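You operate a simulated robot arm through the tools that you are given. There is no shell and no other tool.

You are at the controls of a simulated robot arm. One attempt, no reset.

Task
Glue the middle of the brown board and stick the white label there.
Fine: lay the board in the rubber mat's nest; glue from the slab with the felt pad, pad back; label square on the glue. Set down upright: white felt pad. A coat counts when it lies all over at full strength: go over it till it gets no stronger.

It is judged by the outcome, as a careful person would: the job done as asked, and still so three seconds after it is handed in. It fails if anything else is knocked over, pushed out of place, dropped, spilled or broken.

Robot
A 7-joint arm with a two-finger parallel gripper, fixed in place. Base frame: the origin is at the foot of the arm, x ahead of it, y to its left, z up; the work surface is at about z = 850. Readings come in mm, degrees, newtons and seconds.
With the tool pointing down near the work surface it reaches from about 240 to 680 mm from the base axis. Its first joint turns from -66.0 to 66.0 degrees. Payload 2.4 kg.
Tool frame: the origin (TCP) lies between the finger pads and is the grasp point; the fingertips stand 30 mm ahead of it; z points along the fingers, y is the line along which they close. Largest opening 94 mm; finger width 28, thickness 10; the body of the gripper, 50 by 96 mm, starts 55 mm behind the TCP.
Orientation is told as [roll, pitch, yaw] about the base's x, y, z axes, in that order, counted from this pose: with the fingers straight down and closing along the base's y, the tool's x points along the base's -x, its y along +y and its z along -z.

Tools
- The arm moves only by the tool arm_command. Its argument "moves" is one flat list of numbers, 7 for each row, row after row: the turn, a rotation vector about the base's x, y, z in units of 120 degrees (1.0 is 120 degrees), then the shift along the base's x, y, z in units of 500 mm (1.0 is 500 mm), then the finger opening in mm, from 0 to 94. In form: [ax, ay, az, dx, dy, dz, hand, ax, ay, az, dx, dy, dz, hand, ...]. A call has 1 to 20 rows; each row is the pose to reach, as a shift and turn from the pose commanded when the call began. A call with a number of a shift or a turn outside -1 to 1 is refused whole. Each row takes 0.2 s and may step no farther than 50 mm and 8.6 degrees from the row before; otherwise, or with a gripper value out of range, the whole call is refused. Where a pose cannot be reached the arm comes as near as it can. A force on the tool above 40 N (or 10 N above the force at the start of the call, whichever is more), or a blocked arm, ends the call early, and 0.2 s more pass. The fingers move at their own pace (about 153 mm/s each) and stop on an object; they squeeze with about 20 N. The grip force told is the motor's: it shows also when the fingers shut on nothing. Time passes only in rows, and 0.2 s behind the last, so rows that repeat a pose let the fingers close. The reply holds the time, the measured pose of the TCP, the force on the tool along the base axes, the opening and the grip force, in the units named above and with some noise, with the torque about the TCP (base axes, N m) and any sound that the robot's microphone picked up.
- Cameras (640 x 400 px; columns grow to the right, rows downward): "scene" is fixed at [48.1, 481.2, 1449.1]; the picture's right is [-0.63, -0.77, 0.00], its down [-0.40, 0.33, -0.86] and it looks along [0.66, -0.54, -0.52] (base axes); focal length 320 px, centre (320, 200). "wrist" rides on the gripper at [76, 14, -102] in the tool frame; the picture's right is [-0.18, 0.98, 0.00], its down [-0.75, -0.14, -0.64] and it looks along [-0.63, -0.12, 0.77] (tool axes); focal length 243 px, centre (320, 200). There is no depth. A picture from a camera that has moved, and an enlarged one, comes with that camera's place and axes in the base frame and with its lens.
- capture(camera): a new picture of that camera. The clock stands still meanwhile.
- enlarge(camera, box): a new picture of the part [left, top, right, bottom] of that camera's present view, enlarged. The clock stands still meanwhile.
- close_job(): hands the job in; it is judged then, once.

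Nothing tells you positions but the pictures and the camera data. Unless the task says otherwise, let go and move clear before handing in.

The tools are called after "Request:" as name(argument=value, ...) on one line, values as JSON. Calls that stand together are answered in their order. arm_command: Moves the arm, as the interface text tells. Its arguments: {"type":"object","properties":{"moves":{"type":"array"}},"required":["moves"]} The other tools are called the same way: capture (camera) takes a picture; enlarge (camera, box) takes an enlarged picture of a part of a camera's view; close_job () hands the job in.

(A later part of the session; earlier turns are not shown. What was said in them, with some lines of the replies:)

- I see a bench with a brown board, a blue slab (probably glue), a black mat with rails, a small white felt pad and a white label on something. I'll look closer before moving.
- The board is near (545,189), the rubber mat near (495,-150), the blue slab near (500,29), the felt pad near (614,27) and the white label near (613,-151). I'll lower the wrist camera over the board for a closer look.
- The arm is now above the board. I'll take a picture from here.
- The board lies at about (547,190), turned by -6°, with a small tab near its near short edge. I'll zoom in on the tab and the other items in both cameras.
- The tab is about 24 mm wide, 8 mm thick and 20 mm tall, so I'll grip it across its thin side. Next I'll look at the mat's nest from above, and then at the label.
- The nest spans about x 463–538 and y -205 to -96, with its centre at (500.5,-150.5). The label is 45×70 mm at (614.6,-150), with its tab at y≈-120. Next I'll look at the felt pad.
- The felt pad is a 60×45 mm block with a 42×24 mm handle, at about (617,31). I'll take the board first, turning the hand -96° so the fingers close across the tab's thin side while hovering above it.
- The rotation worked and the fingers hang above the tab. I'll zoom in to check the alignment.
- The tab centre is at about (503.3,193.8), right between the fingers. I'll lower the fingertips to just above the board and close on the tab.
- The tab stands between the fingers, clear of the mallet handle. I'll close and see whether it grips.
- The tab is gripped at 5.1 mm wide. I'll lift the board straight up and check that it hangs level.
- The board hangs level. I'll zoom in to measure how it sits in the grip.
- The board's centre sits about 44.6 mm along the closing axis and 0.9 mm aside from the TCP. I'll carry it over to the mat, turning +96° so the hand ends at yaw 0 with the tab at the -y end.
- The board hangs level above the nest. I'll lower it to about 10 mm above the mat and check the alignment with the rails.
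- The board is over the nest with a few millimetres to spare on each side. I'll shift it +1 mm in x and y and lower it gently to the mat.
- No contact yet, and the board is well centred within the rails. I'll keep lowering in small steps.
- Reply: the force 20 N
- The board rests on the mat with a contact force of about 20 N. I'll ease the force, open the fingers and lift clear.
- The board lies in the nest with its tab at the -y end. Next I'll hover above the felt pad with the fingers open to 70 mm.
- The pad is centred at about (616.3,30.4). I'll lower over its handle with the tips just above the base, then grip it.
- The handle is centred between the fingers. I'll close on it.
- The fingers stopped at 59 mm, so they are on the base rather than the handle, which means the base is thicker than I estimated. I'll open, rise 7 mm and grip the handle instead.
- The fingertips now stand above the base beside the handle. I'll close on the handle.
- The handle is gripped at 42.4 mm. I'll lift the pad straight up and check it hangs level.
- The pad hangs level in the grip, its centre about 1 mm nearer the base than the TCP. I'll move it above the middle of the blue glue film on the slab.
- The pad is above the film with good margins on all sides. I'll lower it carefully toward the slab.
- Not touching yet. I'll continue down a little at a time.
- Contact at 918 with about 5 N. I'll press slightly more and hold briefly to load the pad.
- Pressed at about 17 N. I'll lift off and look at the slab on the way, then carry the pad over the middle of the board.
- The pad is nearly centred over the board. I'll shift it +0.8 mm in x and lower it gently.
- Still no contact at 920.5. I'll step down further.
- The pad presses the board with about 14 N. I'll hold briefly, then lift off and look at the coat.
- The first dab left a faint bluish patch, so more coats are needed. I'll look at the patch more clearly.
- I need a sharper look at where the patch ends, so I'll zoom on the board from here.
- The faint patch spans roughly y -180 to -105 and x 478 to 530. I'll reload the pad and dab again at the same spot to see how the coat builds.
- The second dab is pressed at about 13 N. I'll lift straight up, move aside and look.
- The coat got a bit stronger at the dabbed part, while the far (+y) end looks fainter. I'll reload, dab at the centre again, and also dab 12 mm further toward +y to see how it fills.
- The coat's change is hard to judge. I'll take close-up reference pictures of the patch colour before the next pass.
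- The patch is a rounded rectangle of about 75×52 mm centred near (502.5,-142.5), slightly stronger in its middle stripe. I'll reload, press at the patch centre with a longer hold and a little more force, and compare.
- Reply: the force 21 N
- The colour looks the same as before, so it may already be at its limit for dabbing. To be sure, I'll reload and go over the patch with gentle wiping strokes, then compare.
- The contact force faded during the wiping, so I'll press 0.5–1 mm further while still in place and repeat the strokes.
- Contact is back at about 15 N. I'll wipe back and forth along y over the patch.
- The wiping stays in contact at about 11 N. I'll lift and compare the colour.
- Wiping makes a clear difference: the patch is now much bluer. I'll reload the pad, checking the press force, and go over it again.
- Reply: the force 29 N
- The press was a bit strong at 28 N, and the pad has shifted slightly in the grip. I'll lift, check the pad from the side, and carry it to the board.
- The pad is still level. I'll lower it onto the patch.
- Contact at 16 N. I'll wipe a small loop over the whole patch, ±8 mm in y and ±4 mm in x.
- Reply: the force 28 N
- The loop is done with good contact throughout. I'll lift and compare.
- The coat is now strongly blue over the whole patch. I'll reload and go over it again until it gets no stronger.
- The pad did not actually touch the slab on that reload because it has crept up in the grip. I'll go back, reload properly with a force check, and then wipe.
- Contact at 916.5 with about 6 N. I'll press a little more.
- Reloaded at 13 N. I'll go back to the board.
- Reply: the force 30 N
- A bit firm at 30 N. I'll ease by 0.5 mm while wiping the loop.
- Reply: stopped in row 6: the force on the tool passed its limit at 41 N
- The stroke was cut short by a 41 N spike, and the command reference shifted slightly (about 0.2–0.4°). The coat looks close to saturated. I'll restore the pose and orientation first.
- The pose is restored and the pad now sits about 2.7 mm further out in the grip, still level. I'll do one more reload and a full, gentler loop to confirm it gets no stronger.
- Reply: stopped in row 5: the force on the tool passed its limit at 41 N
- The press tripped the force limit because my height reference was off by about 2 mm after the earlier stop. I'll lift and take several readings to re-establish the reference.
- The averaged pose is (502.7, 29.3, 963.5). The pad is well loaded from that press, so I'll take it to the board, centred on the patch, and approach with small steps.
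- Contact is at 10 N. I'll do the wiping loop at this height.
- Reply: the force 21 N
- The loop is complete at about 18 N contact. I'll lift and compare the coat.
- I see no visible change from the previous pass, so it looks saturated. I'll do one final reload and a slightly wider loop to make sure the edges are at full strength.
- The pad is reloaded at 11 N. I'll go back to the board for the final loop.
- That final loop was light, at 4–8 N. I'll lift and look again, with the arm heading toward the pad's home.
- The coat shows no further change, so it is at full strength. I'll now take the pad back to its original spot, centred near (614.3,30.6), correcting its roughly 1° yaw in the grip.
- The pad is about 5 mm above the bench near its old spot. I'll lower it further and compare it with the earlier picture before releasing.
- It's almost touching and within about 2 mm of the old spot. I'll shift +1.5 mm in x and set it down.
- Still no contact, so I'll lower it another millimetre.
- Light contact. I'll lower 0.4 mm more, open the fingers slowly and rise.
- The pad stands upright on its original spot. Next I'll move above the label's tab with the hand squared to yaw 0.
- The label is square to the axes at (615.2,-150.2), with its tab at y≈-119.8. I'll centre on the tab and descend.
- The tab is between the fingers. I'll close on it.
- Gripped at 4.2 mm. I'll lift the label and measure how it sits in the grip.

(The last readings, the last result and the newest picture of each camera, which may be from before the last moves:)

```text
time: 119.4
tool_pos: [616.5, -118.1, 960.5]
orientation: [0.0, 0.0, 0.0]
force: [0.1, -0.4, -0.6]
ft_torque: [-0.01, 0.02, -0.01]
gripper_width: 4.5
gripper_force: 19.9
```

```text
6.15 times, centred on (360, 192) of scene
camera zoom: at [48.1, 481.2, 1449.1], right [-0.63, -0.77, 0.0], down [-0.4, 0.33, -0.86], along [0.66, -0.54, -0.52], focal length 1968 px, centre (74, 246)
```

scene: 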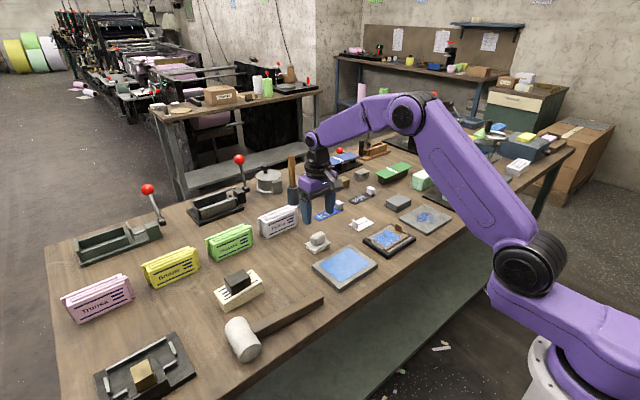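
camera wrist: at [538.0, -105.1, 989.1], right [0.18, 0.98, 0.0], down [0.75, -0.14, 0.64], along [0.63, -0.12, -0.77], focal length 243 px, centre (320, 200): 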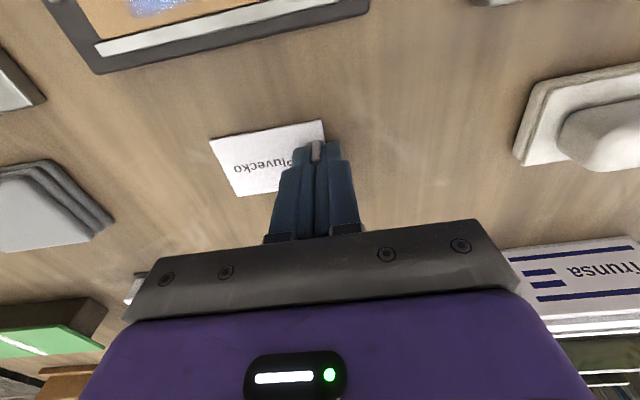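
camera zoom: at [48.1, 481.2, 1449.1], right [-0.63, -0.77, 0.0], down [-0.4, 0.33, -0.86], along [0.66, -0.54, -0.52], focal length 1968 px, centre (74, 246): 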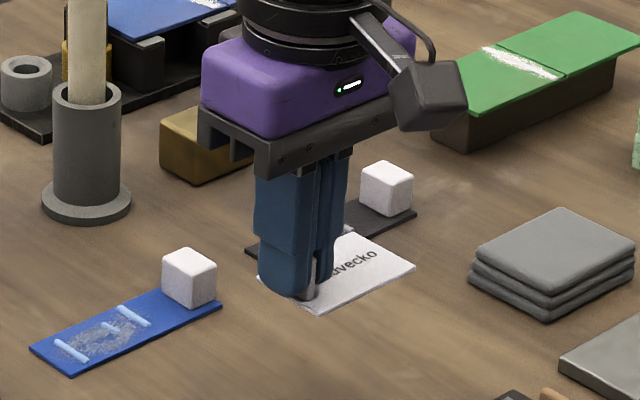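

The label hangs level, its centre 0.5 mm in x and -30 mm in y from the TCP. I'll move to a spot with a clear view of the board to measure exactly where the board and glue patch lie.

Request:
arm_command(moves=[0, 0, 0, -0.045, 0.0596, 0.006, 0, 0, 0, 0, -0.09, 0.1191, 0.006, 0, 0, 0, 0, -0.135, 0.1787, 0.006, 0, 0, 0, 0, -0.18, 0.2382, 0.006, 0, 0, 0, 0, -0.2248, 0.2978, 0.006, 0, 0, 0, 0, -0.2248, 0.2978, 0.006, 0])

Request:
arm_command(moves=[0, 0, 0, 0, 0, 0, 0])

Request:
arm_command(moves=[0, 0, 0, 0, 0, 0, 0])

Request:
arm_command(moves=[0, 0, 0, 0, 0, 0, 0])

Request:
capture(camera="wrist")

Request:
enlarge(camera="wrist", box=[20, 70, 230, 210])

```text
time: 120.8
tool_pos: [503.0, 30.6, 964.1]
orientation: [-0.1, 0.0, 0.0]
force: [0.4, 0.3, 0.5]
ft_torque: [0.06, -0.01, 0.01]
gripper_width: 4.4
gripper_force: 19.9
```

```text
time: 121.2
tool_pos: [504.7, 29.2, 963.8]
orientation: [-0.1, 0.0, 0.1]
force: [0.4, 0.5, -0.1]
ft_torque: [-0.02, 0.02, -0.01]
gripper_width: 4.7
gripper_force: 19.7
```

```text
time: 121.6
tool_pos: [502.4, 29.2, 962.7]
orientation: [0.0, 0.1, 0.0]
force: [0.3, -0.3, -1.3]
ft_torque: [-0.02, 0.03, -0.01]
gripper_width: 4.7
gripper_force: 20.3
```

```text
time: 122.0
tool_pos: [503.6, 30.3, 964.1]
orientation: [0.0, -0.1, -0.1]
force: [0.5, 1.4, 0.5]
ft_torque: [0.02, 0.0, 0.0]
gripper_width: 4.5
gripper_force: 19.6
```

```text
taken
camera wrist: at [426.8, 43.5, 1066.6], right [0.18, 0.98, 0.0], down [0.75, -0.14, 0.64], along [0.63, -0.12, -0.77], focal length 243 px, centre (320, 200)
```

wrist: 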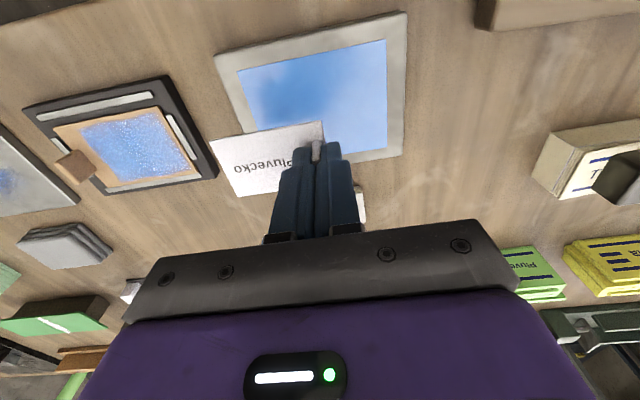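

```text
2.86 times, centred on (125, 140) of wrist
camera zoom: at [426.8, 43.5, 1066.6], right [0.18, 0.98, 0.0], down [0.75, -0.14, 0.64], along [0.63, -0.12, -0.77], focal length 693 px, centre (877, 371)
```

zoom: 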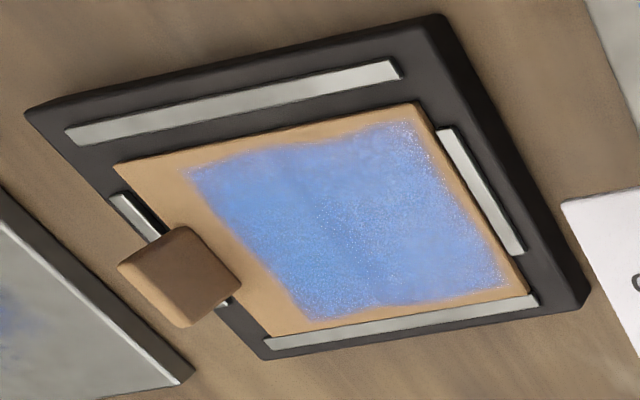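

The board is at (503.5,-148.2), resting against the +y rail, and the glue patch is centred at about (504,-141.3). I'll bring the label above the patch centre, square to the board.

Request:
arm_command(moves=[0, 0, 0, 0, -0.0706, 0, 0, 0, 0, 0, 0, -0.1413, 0, 0, 0, 0, 0, 0, -0.212, 0, 0, 0, 0, 0, 0.0002, -0.2826, 0, 0, 0, 0, 0, 0.0002, -0.2826, -0.04, 0, 0, 0, 0, 0.0002, -0.2826, -0.077, 0, 0, 0, 0, 0.0002, -0.2826, -0.077, 0])

Request:
arm_command(moves=[0, 0, 0, 0, 0, 0, 0])

Request:
arm_command(moves=[0, 0, 0, 0, 0, 0, 0])

Request:
arm_command(moves=[0, 0, 0, 0, 0, 0, 0])

Request:
capture(camera="wrist")

Request:
enlarge(camera="wrist", box=[180, 60, 380, 200])

Request:
enlarge(camera="scene", box=[350, 190, 430, 260])

```text
time: 123.6
tool_pos: [503.2, -112.3, 924.1]
orientation: [0.0, -0.1, 0.0]
force: [0.0, 1.0, 0.0]
ft_torque: [0.0, 0.0, -0.01]
gripper_width: 4.6
gripper_force: 19.9
```

```text
time: 124.0
tool_pos: [502.9, -112.2, 924.4]
orientation: [0.0, 0.0, 0.0]
force: [0.0, 0.2, 0.5]
ft_torque: [-0.03, 0.0, 0.02]
gripper_width: 4.4
gripper_force: 20.4
```

```text
time: 124.4
tool_pos: [503.1, -112.6, 923.4]
orientation: [-0.1, 0.0, 0.0]
force: [0.5, -0.3, 0.4]
ft_torque: [-0.01, 0.0, 0.03]
gripper_width: 4.7
gripper_force: 20.7
```

```text
time: 124.8
tool_pos: [502.3, -111.6, 924.6]
orientation: [0.0, 0.0, 0.0]
force: [0.1, -0.6, -0.3]
ft_torque: [0.02, 0.04, -0.02]
gripper_width: 4.6
gripper_force: 20.4
```

```text
taken
camera wrist: at [425.7, -98.1, 1026.5], right [0.18, 0.98, 0.0], down [0.75, -0.14, 0.64], along [0.63, -0.12, -0.77], focal length 243 px, centre (320, 200)
```

wrist: 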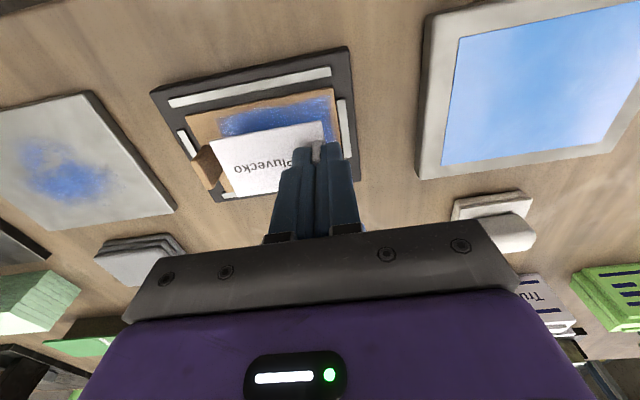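

```text
2.86 times, centred on (280, 130) of wrist
camera zoom: at [425.7, -98.1, 1026.5], right [0.18, 0.98, 0.0], down [0.75, -0.14, 0.64], along [0.63, -0.12, -0.77], focal length 693 px, centre (434, 400)
```

zoom: 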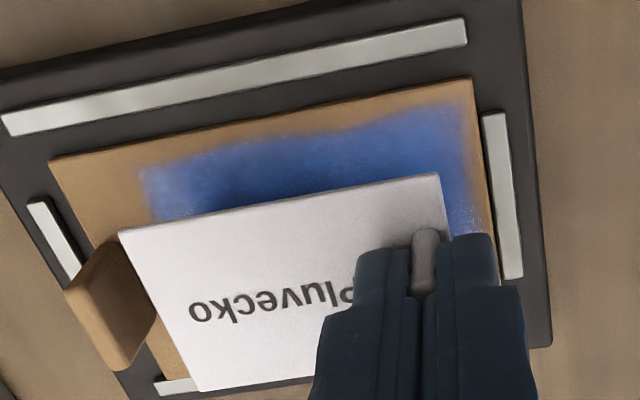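

```text
5.71 times, centred on (390, 225) of scene
camera zoom: at [48.1, 481.2, 1449.1], right [-0.63, -0.77, 0.0], down [-0.4, 0.33, -0.86], along [0.66, -0.54, -0.52], focal length 1828 px, centre (-80, 57)
```

zoom: 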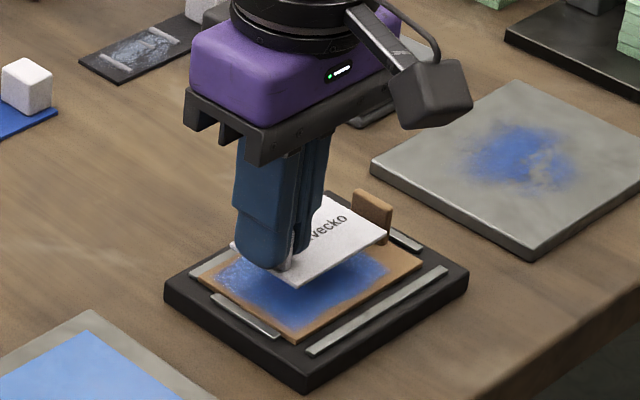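

The label is centred over the patch within about a millimetre or two, and square to it. I'll nudge +0.5 mm in x and lower it.

Request:
arm_command(moves=[0, 0, 0, 0.001, 0.0004, -0.02, 0, 0, 0, 0, 0.001, 0.0004, -0.032, 0, 0, 0, 0, 0.001, 0.0004, -0.038, 0, 0, 0, 0, 0.001, 0.0004, -0.038, 0])

Request:
enlarge(camera="scene", box=[360, 205, 420, 255])

Request:
enlarge(camera="wrist", box=[180, 60, 380, 200])

```text
time: 125.8
tool_pos: [502.9, -112.7, 905.6]
orientation: [0.1, 0.0, 0.0]
force: [0.0, -0.7, 0.1]
ft_torque: [0.01, 0.0, -0.01]
gripper_width: 4.5
gripper_force: 20.0
```

```text
8.00 times, centred on (390, 230) of scene
camera zoom: at [48.1, 481.2, 1449.1], right [-0.63, -0.77, 0.0], down [-0.4, 0.33, -0.86], along [0.66, -0.54, -0.52], focal length 2559 px, centre (-240, -40)
```

zoom: 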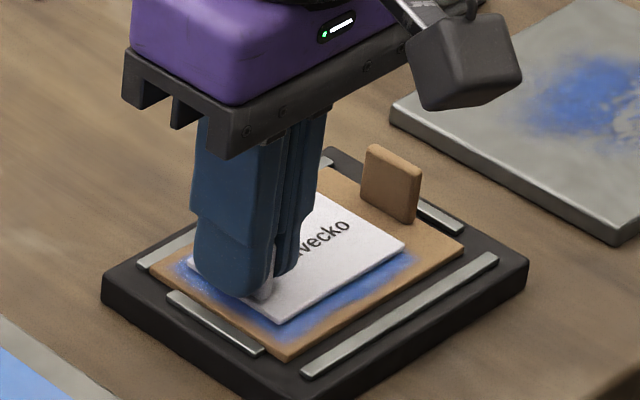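

```text
2.86 times, centred on (280, 130) of wrist
camera zoom: at [426.5, -97.7, 1008.1], right [0.18, 0.98, 0.0], down [0.75, -0.14, 0.64], along [0.63, -0.12, -0.77], focal length 693 px, centre (434, 400)
```

zoom: 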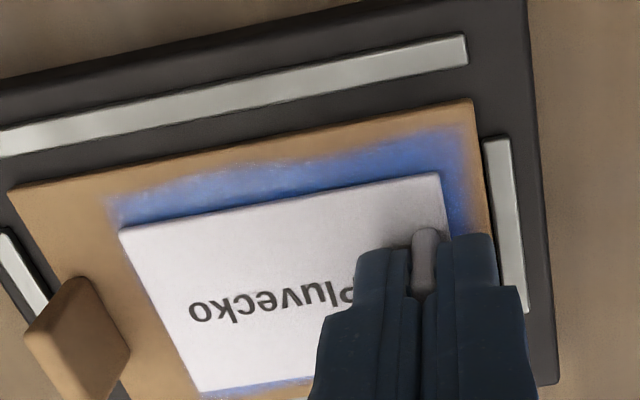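

The label is just above the glue. The patch extends a bit further on the +y side, so I'll shift +1 mm in y and lower to contact.

Request:
arm_command(moves=[0, 0, 0, 0, 0.002, 0, 0, 0, 0, 0, 0, 0.002, -0.003, 0, 0, 0, 0, 0, 0.002, -0.005, 0, 0, 0, 0, 0, 0.002, -0.005, 0])

```text
time: 126.8
tool_pos: [503.7, -110.4, 903.9]
orientation: [0.0, -0.1, 0.1]
force: [-1.6, 0.3, 12.2]
ft_torque: [-0.1, 0.09, -0.06]
gripper_width: 4.5
gripper_force: 20.0
```

The label is in contact at 12 N. I'll hold it pressed for a moment, then open the fingers and rise.

Request:
arm_command(moves=[0, 0, 0, 0, 0, -0.0006, 0, 0, 0, 0, 0, 0, -0.0006, 0, 0, 0, 0, 0, 0, -0.0006, 0, 0, 0, 0, 0, 0, -0.0006, 0, 0, 0, 0, 0, 0, -0.0006, 0])

Request:
arm_command(moves=[0, 0, 0, 0, 0, 0, 8, 0, 0, 0, 0, 0, 0, 16, 0, 0, 0, 0, 0, 0, 20, 0, 0, 0, 0, 0, 0, 20, 0, 0, 0, 0, 0, 0.02, 20, 0, 0, 0, 0, 0, 0.06, 20, 0, 0, 0, 0, 0, 0.14, 20, 0, 0, 0, 0, 0, 0.2, 20, 0, 0, 0, 0, 0, 0.2, 20])

Request:
capture(camera="wrist")

Request:
enlarge(camera="wrist", box=[150, 20, 370, 170])

Request:
enlarge(camera="scene", box=[355, 205, 425, 260])

```text
time: 128.0
tool_pos: [503.2, -110.7, 903.8]
orientation: [0.0, -0.2, 0.0]
force: [1.2, -0.6, 12.2]
ft_torque: [-0.13, -0.06, 0.03]
gripper_width: 4.6
gripper_force: 20.1
```

```text
time: 130.0
tool_pos: [503.0, -110.0, 1003.5]
orientation: [0.0, 0.0, 0.0]
force: [-0.2, 0.4, 0.2]
ft_torque: [0.0, 0.02, -0.02]
gripper_width: 20.0
gripper_force: 0.2
```

```text
taken
camera wrist: at [427.0, -96.7, 1106.5], right [0.18, 0.98, 0.0], down [0.75, -0.14, 0.64], along [0.63, -0.12, -0.77], focal length 243 px, centre (320, 200)
```

wrist: 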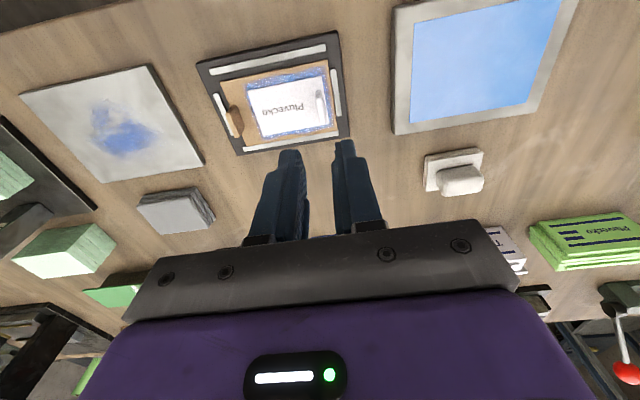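

```text
2.67 times, centred on (260, 95) of wrist
camera zoom: at [427.0, -96.7, 1106.5], right [0.18, 0.98, 0.0], down [0.75, -0.14, 0.64], along [0.63, -0.12, -0.77], focal length 647 px, centre (480, 480)
```

zoom: 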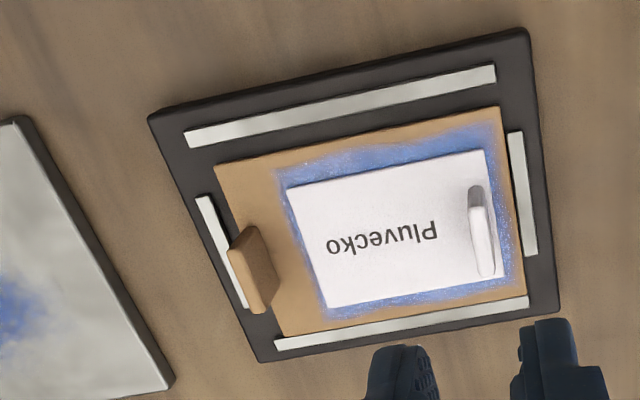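

```text
7.27 times, centred on (390, 232) of scene
camera zoom: at [48.1, 481.2, 1449.1], right [-0.63, -0.77, 0.0], down [-0.4, 0.33, -0.86], along [0.66, -0.54, -0.52], focal length 2326 px, centre (-189, -36)
```

zoom: 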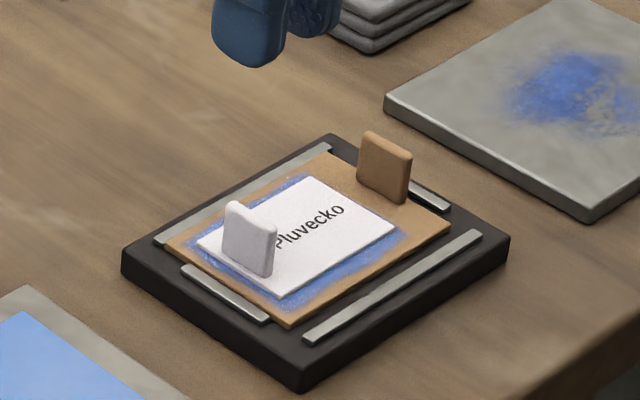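

The label lies flat and square on the glue, with an even blue rim around it. I'll move the arm up and clear, then check the whole scene.

Request:
arm_command(moves=[0, 0, 0, 0, 0, 0.09, 20, 0, 0, 0, -0.02, 0.04, 0.18, 40, 0, 0, 0, -0.06, 0.1, 0.25, 60, 0, 0, 0, -0.11, 0.16, 0.3, 80, 0, 0, 0, -0.16, 0.2, 0.36, 90, 0, 0, 0, -0.16, 0.2, 0.36, 90])

Request:
capture(camera="scene")

Request:
enlarge(camera="scene", box=[300, 190, 440, 290])

Request:
capture(camera="wrist")

Request:
enlarge(camera="wrist", box=[160, 40, 420, 240])

```text
refused: row 2 steps farther than a row can; nothing moved
```

```text
taken
```

scene: 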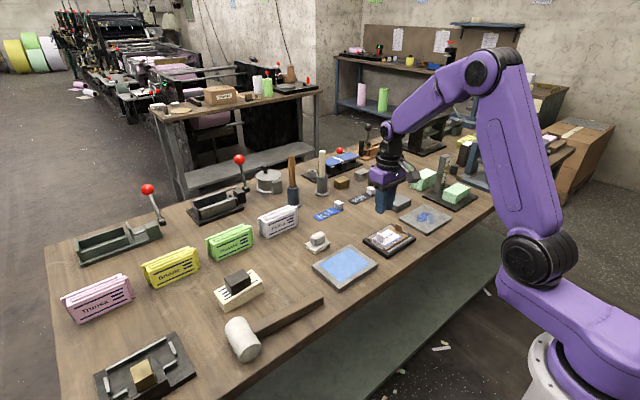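

```text
4.00 times, centred on (370, 240) of scene
camera zoom: at [48.1, 481.2, 1449.1], right [-0.63, -0.77, 0.0], down [-0.4, 0.33, -0.86], along [0.66, -0.54, -0.52], focal length 1279 px, centre (120, 40)
```

zoom: 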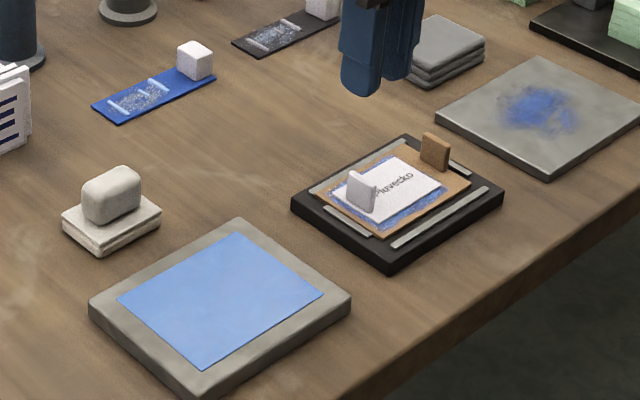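

```text
taken
camera wrist: at [427.0, -96.7, 1106.5], right [0.18, 0.98, 0.0], down [0.75, -0.14, 0.64], along [0.63, -0.12, -0.77], focal length 243 px, centre (320, 200)
```

wrist: 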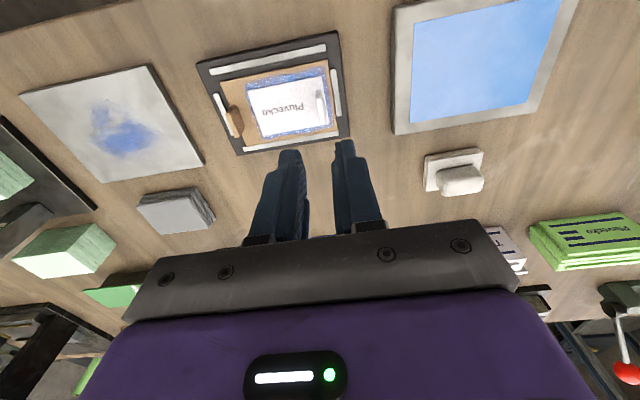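

```text
2.00 times, centred on (290, 140) of wrist
camera zoom: at [427.0, -96.7, 1106.5], right [0.18, 0.98, 0.0], down [0.75, -0.14, 0.64], along [0.63, -0.12, -0.77], focal length 485 px, centre (380, 320)
```

zoom: 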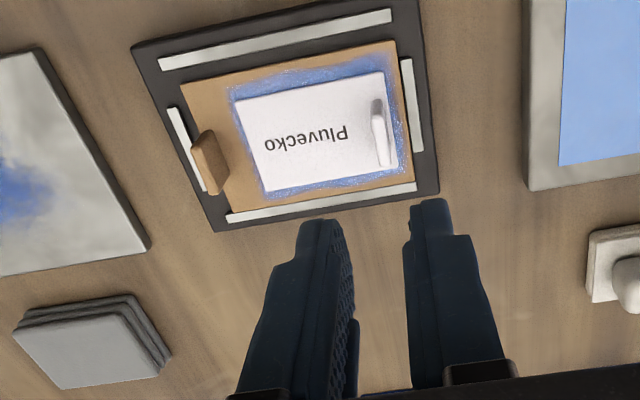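

That move was refused for too large a step, and nothing moved. Everything looks in place, so I'll retreat with smaller steps.

Request:
arm_command(moves=[0, 0, 0, 0, 0, 0.08, 30, 0, 0, 0, 0, 0.02, 0.15, 40, 0, 0, 0, -0.03, 0.06, 0.21, 50, 0, 0, 0, -0.07, 0.1, 0.26, 60, 0, 0, 0, -0.11, 0.15, 0.31, 70, 0, 0, 0, -0.15, 0.19, 0.36, 80, 0, 0, 0, -0.15, 0.19, 0.36, 80])

Request:
capture(camera="scene")

Request:
enlarge(camera="scene", box=[355, 205, 425, 260])

Request:
capture(camera="wrist")

```text
time: 131.6
tool_pos: [427.2, -15.5, 1183.9]
orientation: [0.0, 0.1, -0.1]
force: [0.5, 0.0, 0.9]
ft_torque: [0.02, 0.0, 0.01]
gripper_width: 80.1
gripper_force: 0.1
```

```text
taken
```

scene: 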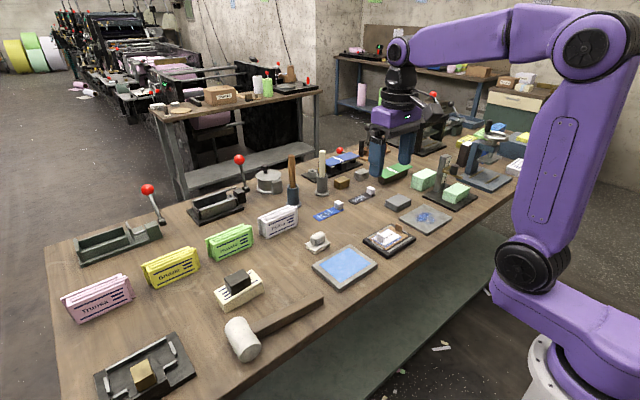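

```text
7.27 times, centred on (390, 232) of scene
camera zoom: at [48.0, 481.2, 1449.1], right [-0.63, -0.77, 0.0], down [-0.4, 0.33, -0.86], along [0.66, -0.54, -0.52], focal length 2326 px, centre (-189, -36)
```

zoom: 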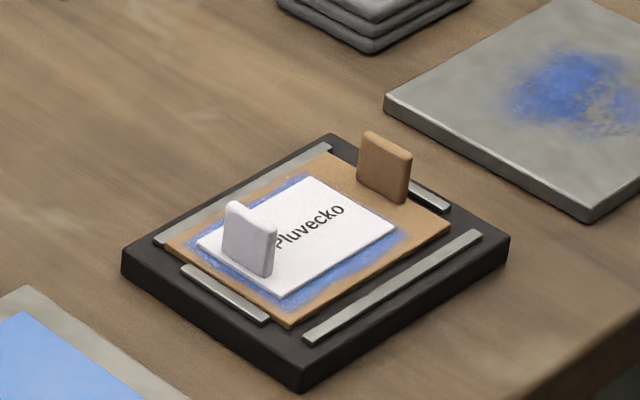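

```text
taken
camera wrist: at [351.1, -1.9, 1287.1], right [0.18, 0.98, 0.0], down [0.75, -0.14, 0.64], along [0.63, -0.12, -0.77], focal length 243 px, centre (320, 200)
```

wrist: 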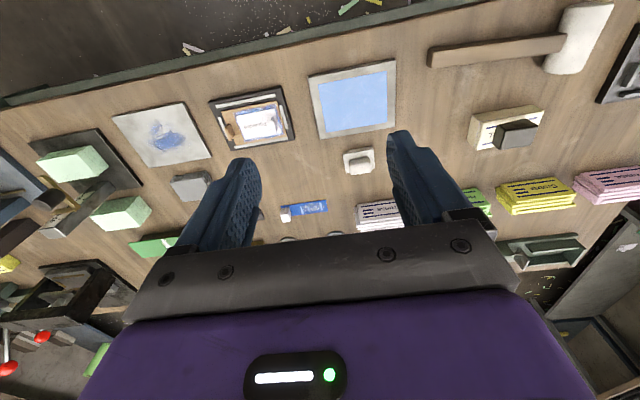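

The board lies in the nest, the glue patch is at full strength with the label square on it, and the felt pad stands upright on its old spot. Nothing else has moved and the arm is clear, so I'm handing in the job.

Request:
close_job()

```text
The job is handed in.
```

The job is handed in: the brown board is glued in the middle, and the white label is stuck there, square to the board.

- **Board:** it lies flat in the rubber mat's nest, tab at the right-hand (-y) end, and rests against the left-hand (+y) rail after the wiping.
- **Glue:** single dabs only gave a faint coat. I reloaded from the blue slab and wiped over the patch until the last two passes made no visible difference.
- **Label:** it was pressed down at about 12 N and sits within about 1° of square. Its centre is about 7 mm from the board's exact middle, away from the tab, because the glue patch formed there and I centred the label on it.
- **Felt pad:** it stands upright on its original spot, within a millimetre or two.

While gluing, the arm twice stopped itself at its 40 N force limit, once wiping the board and once reloading at the slab. In the last pictures nothing was knocked over and nothing else looked out of place. The gripper was open and clear of the bench when I handed in.
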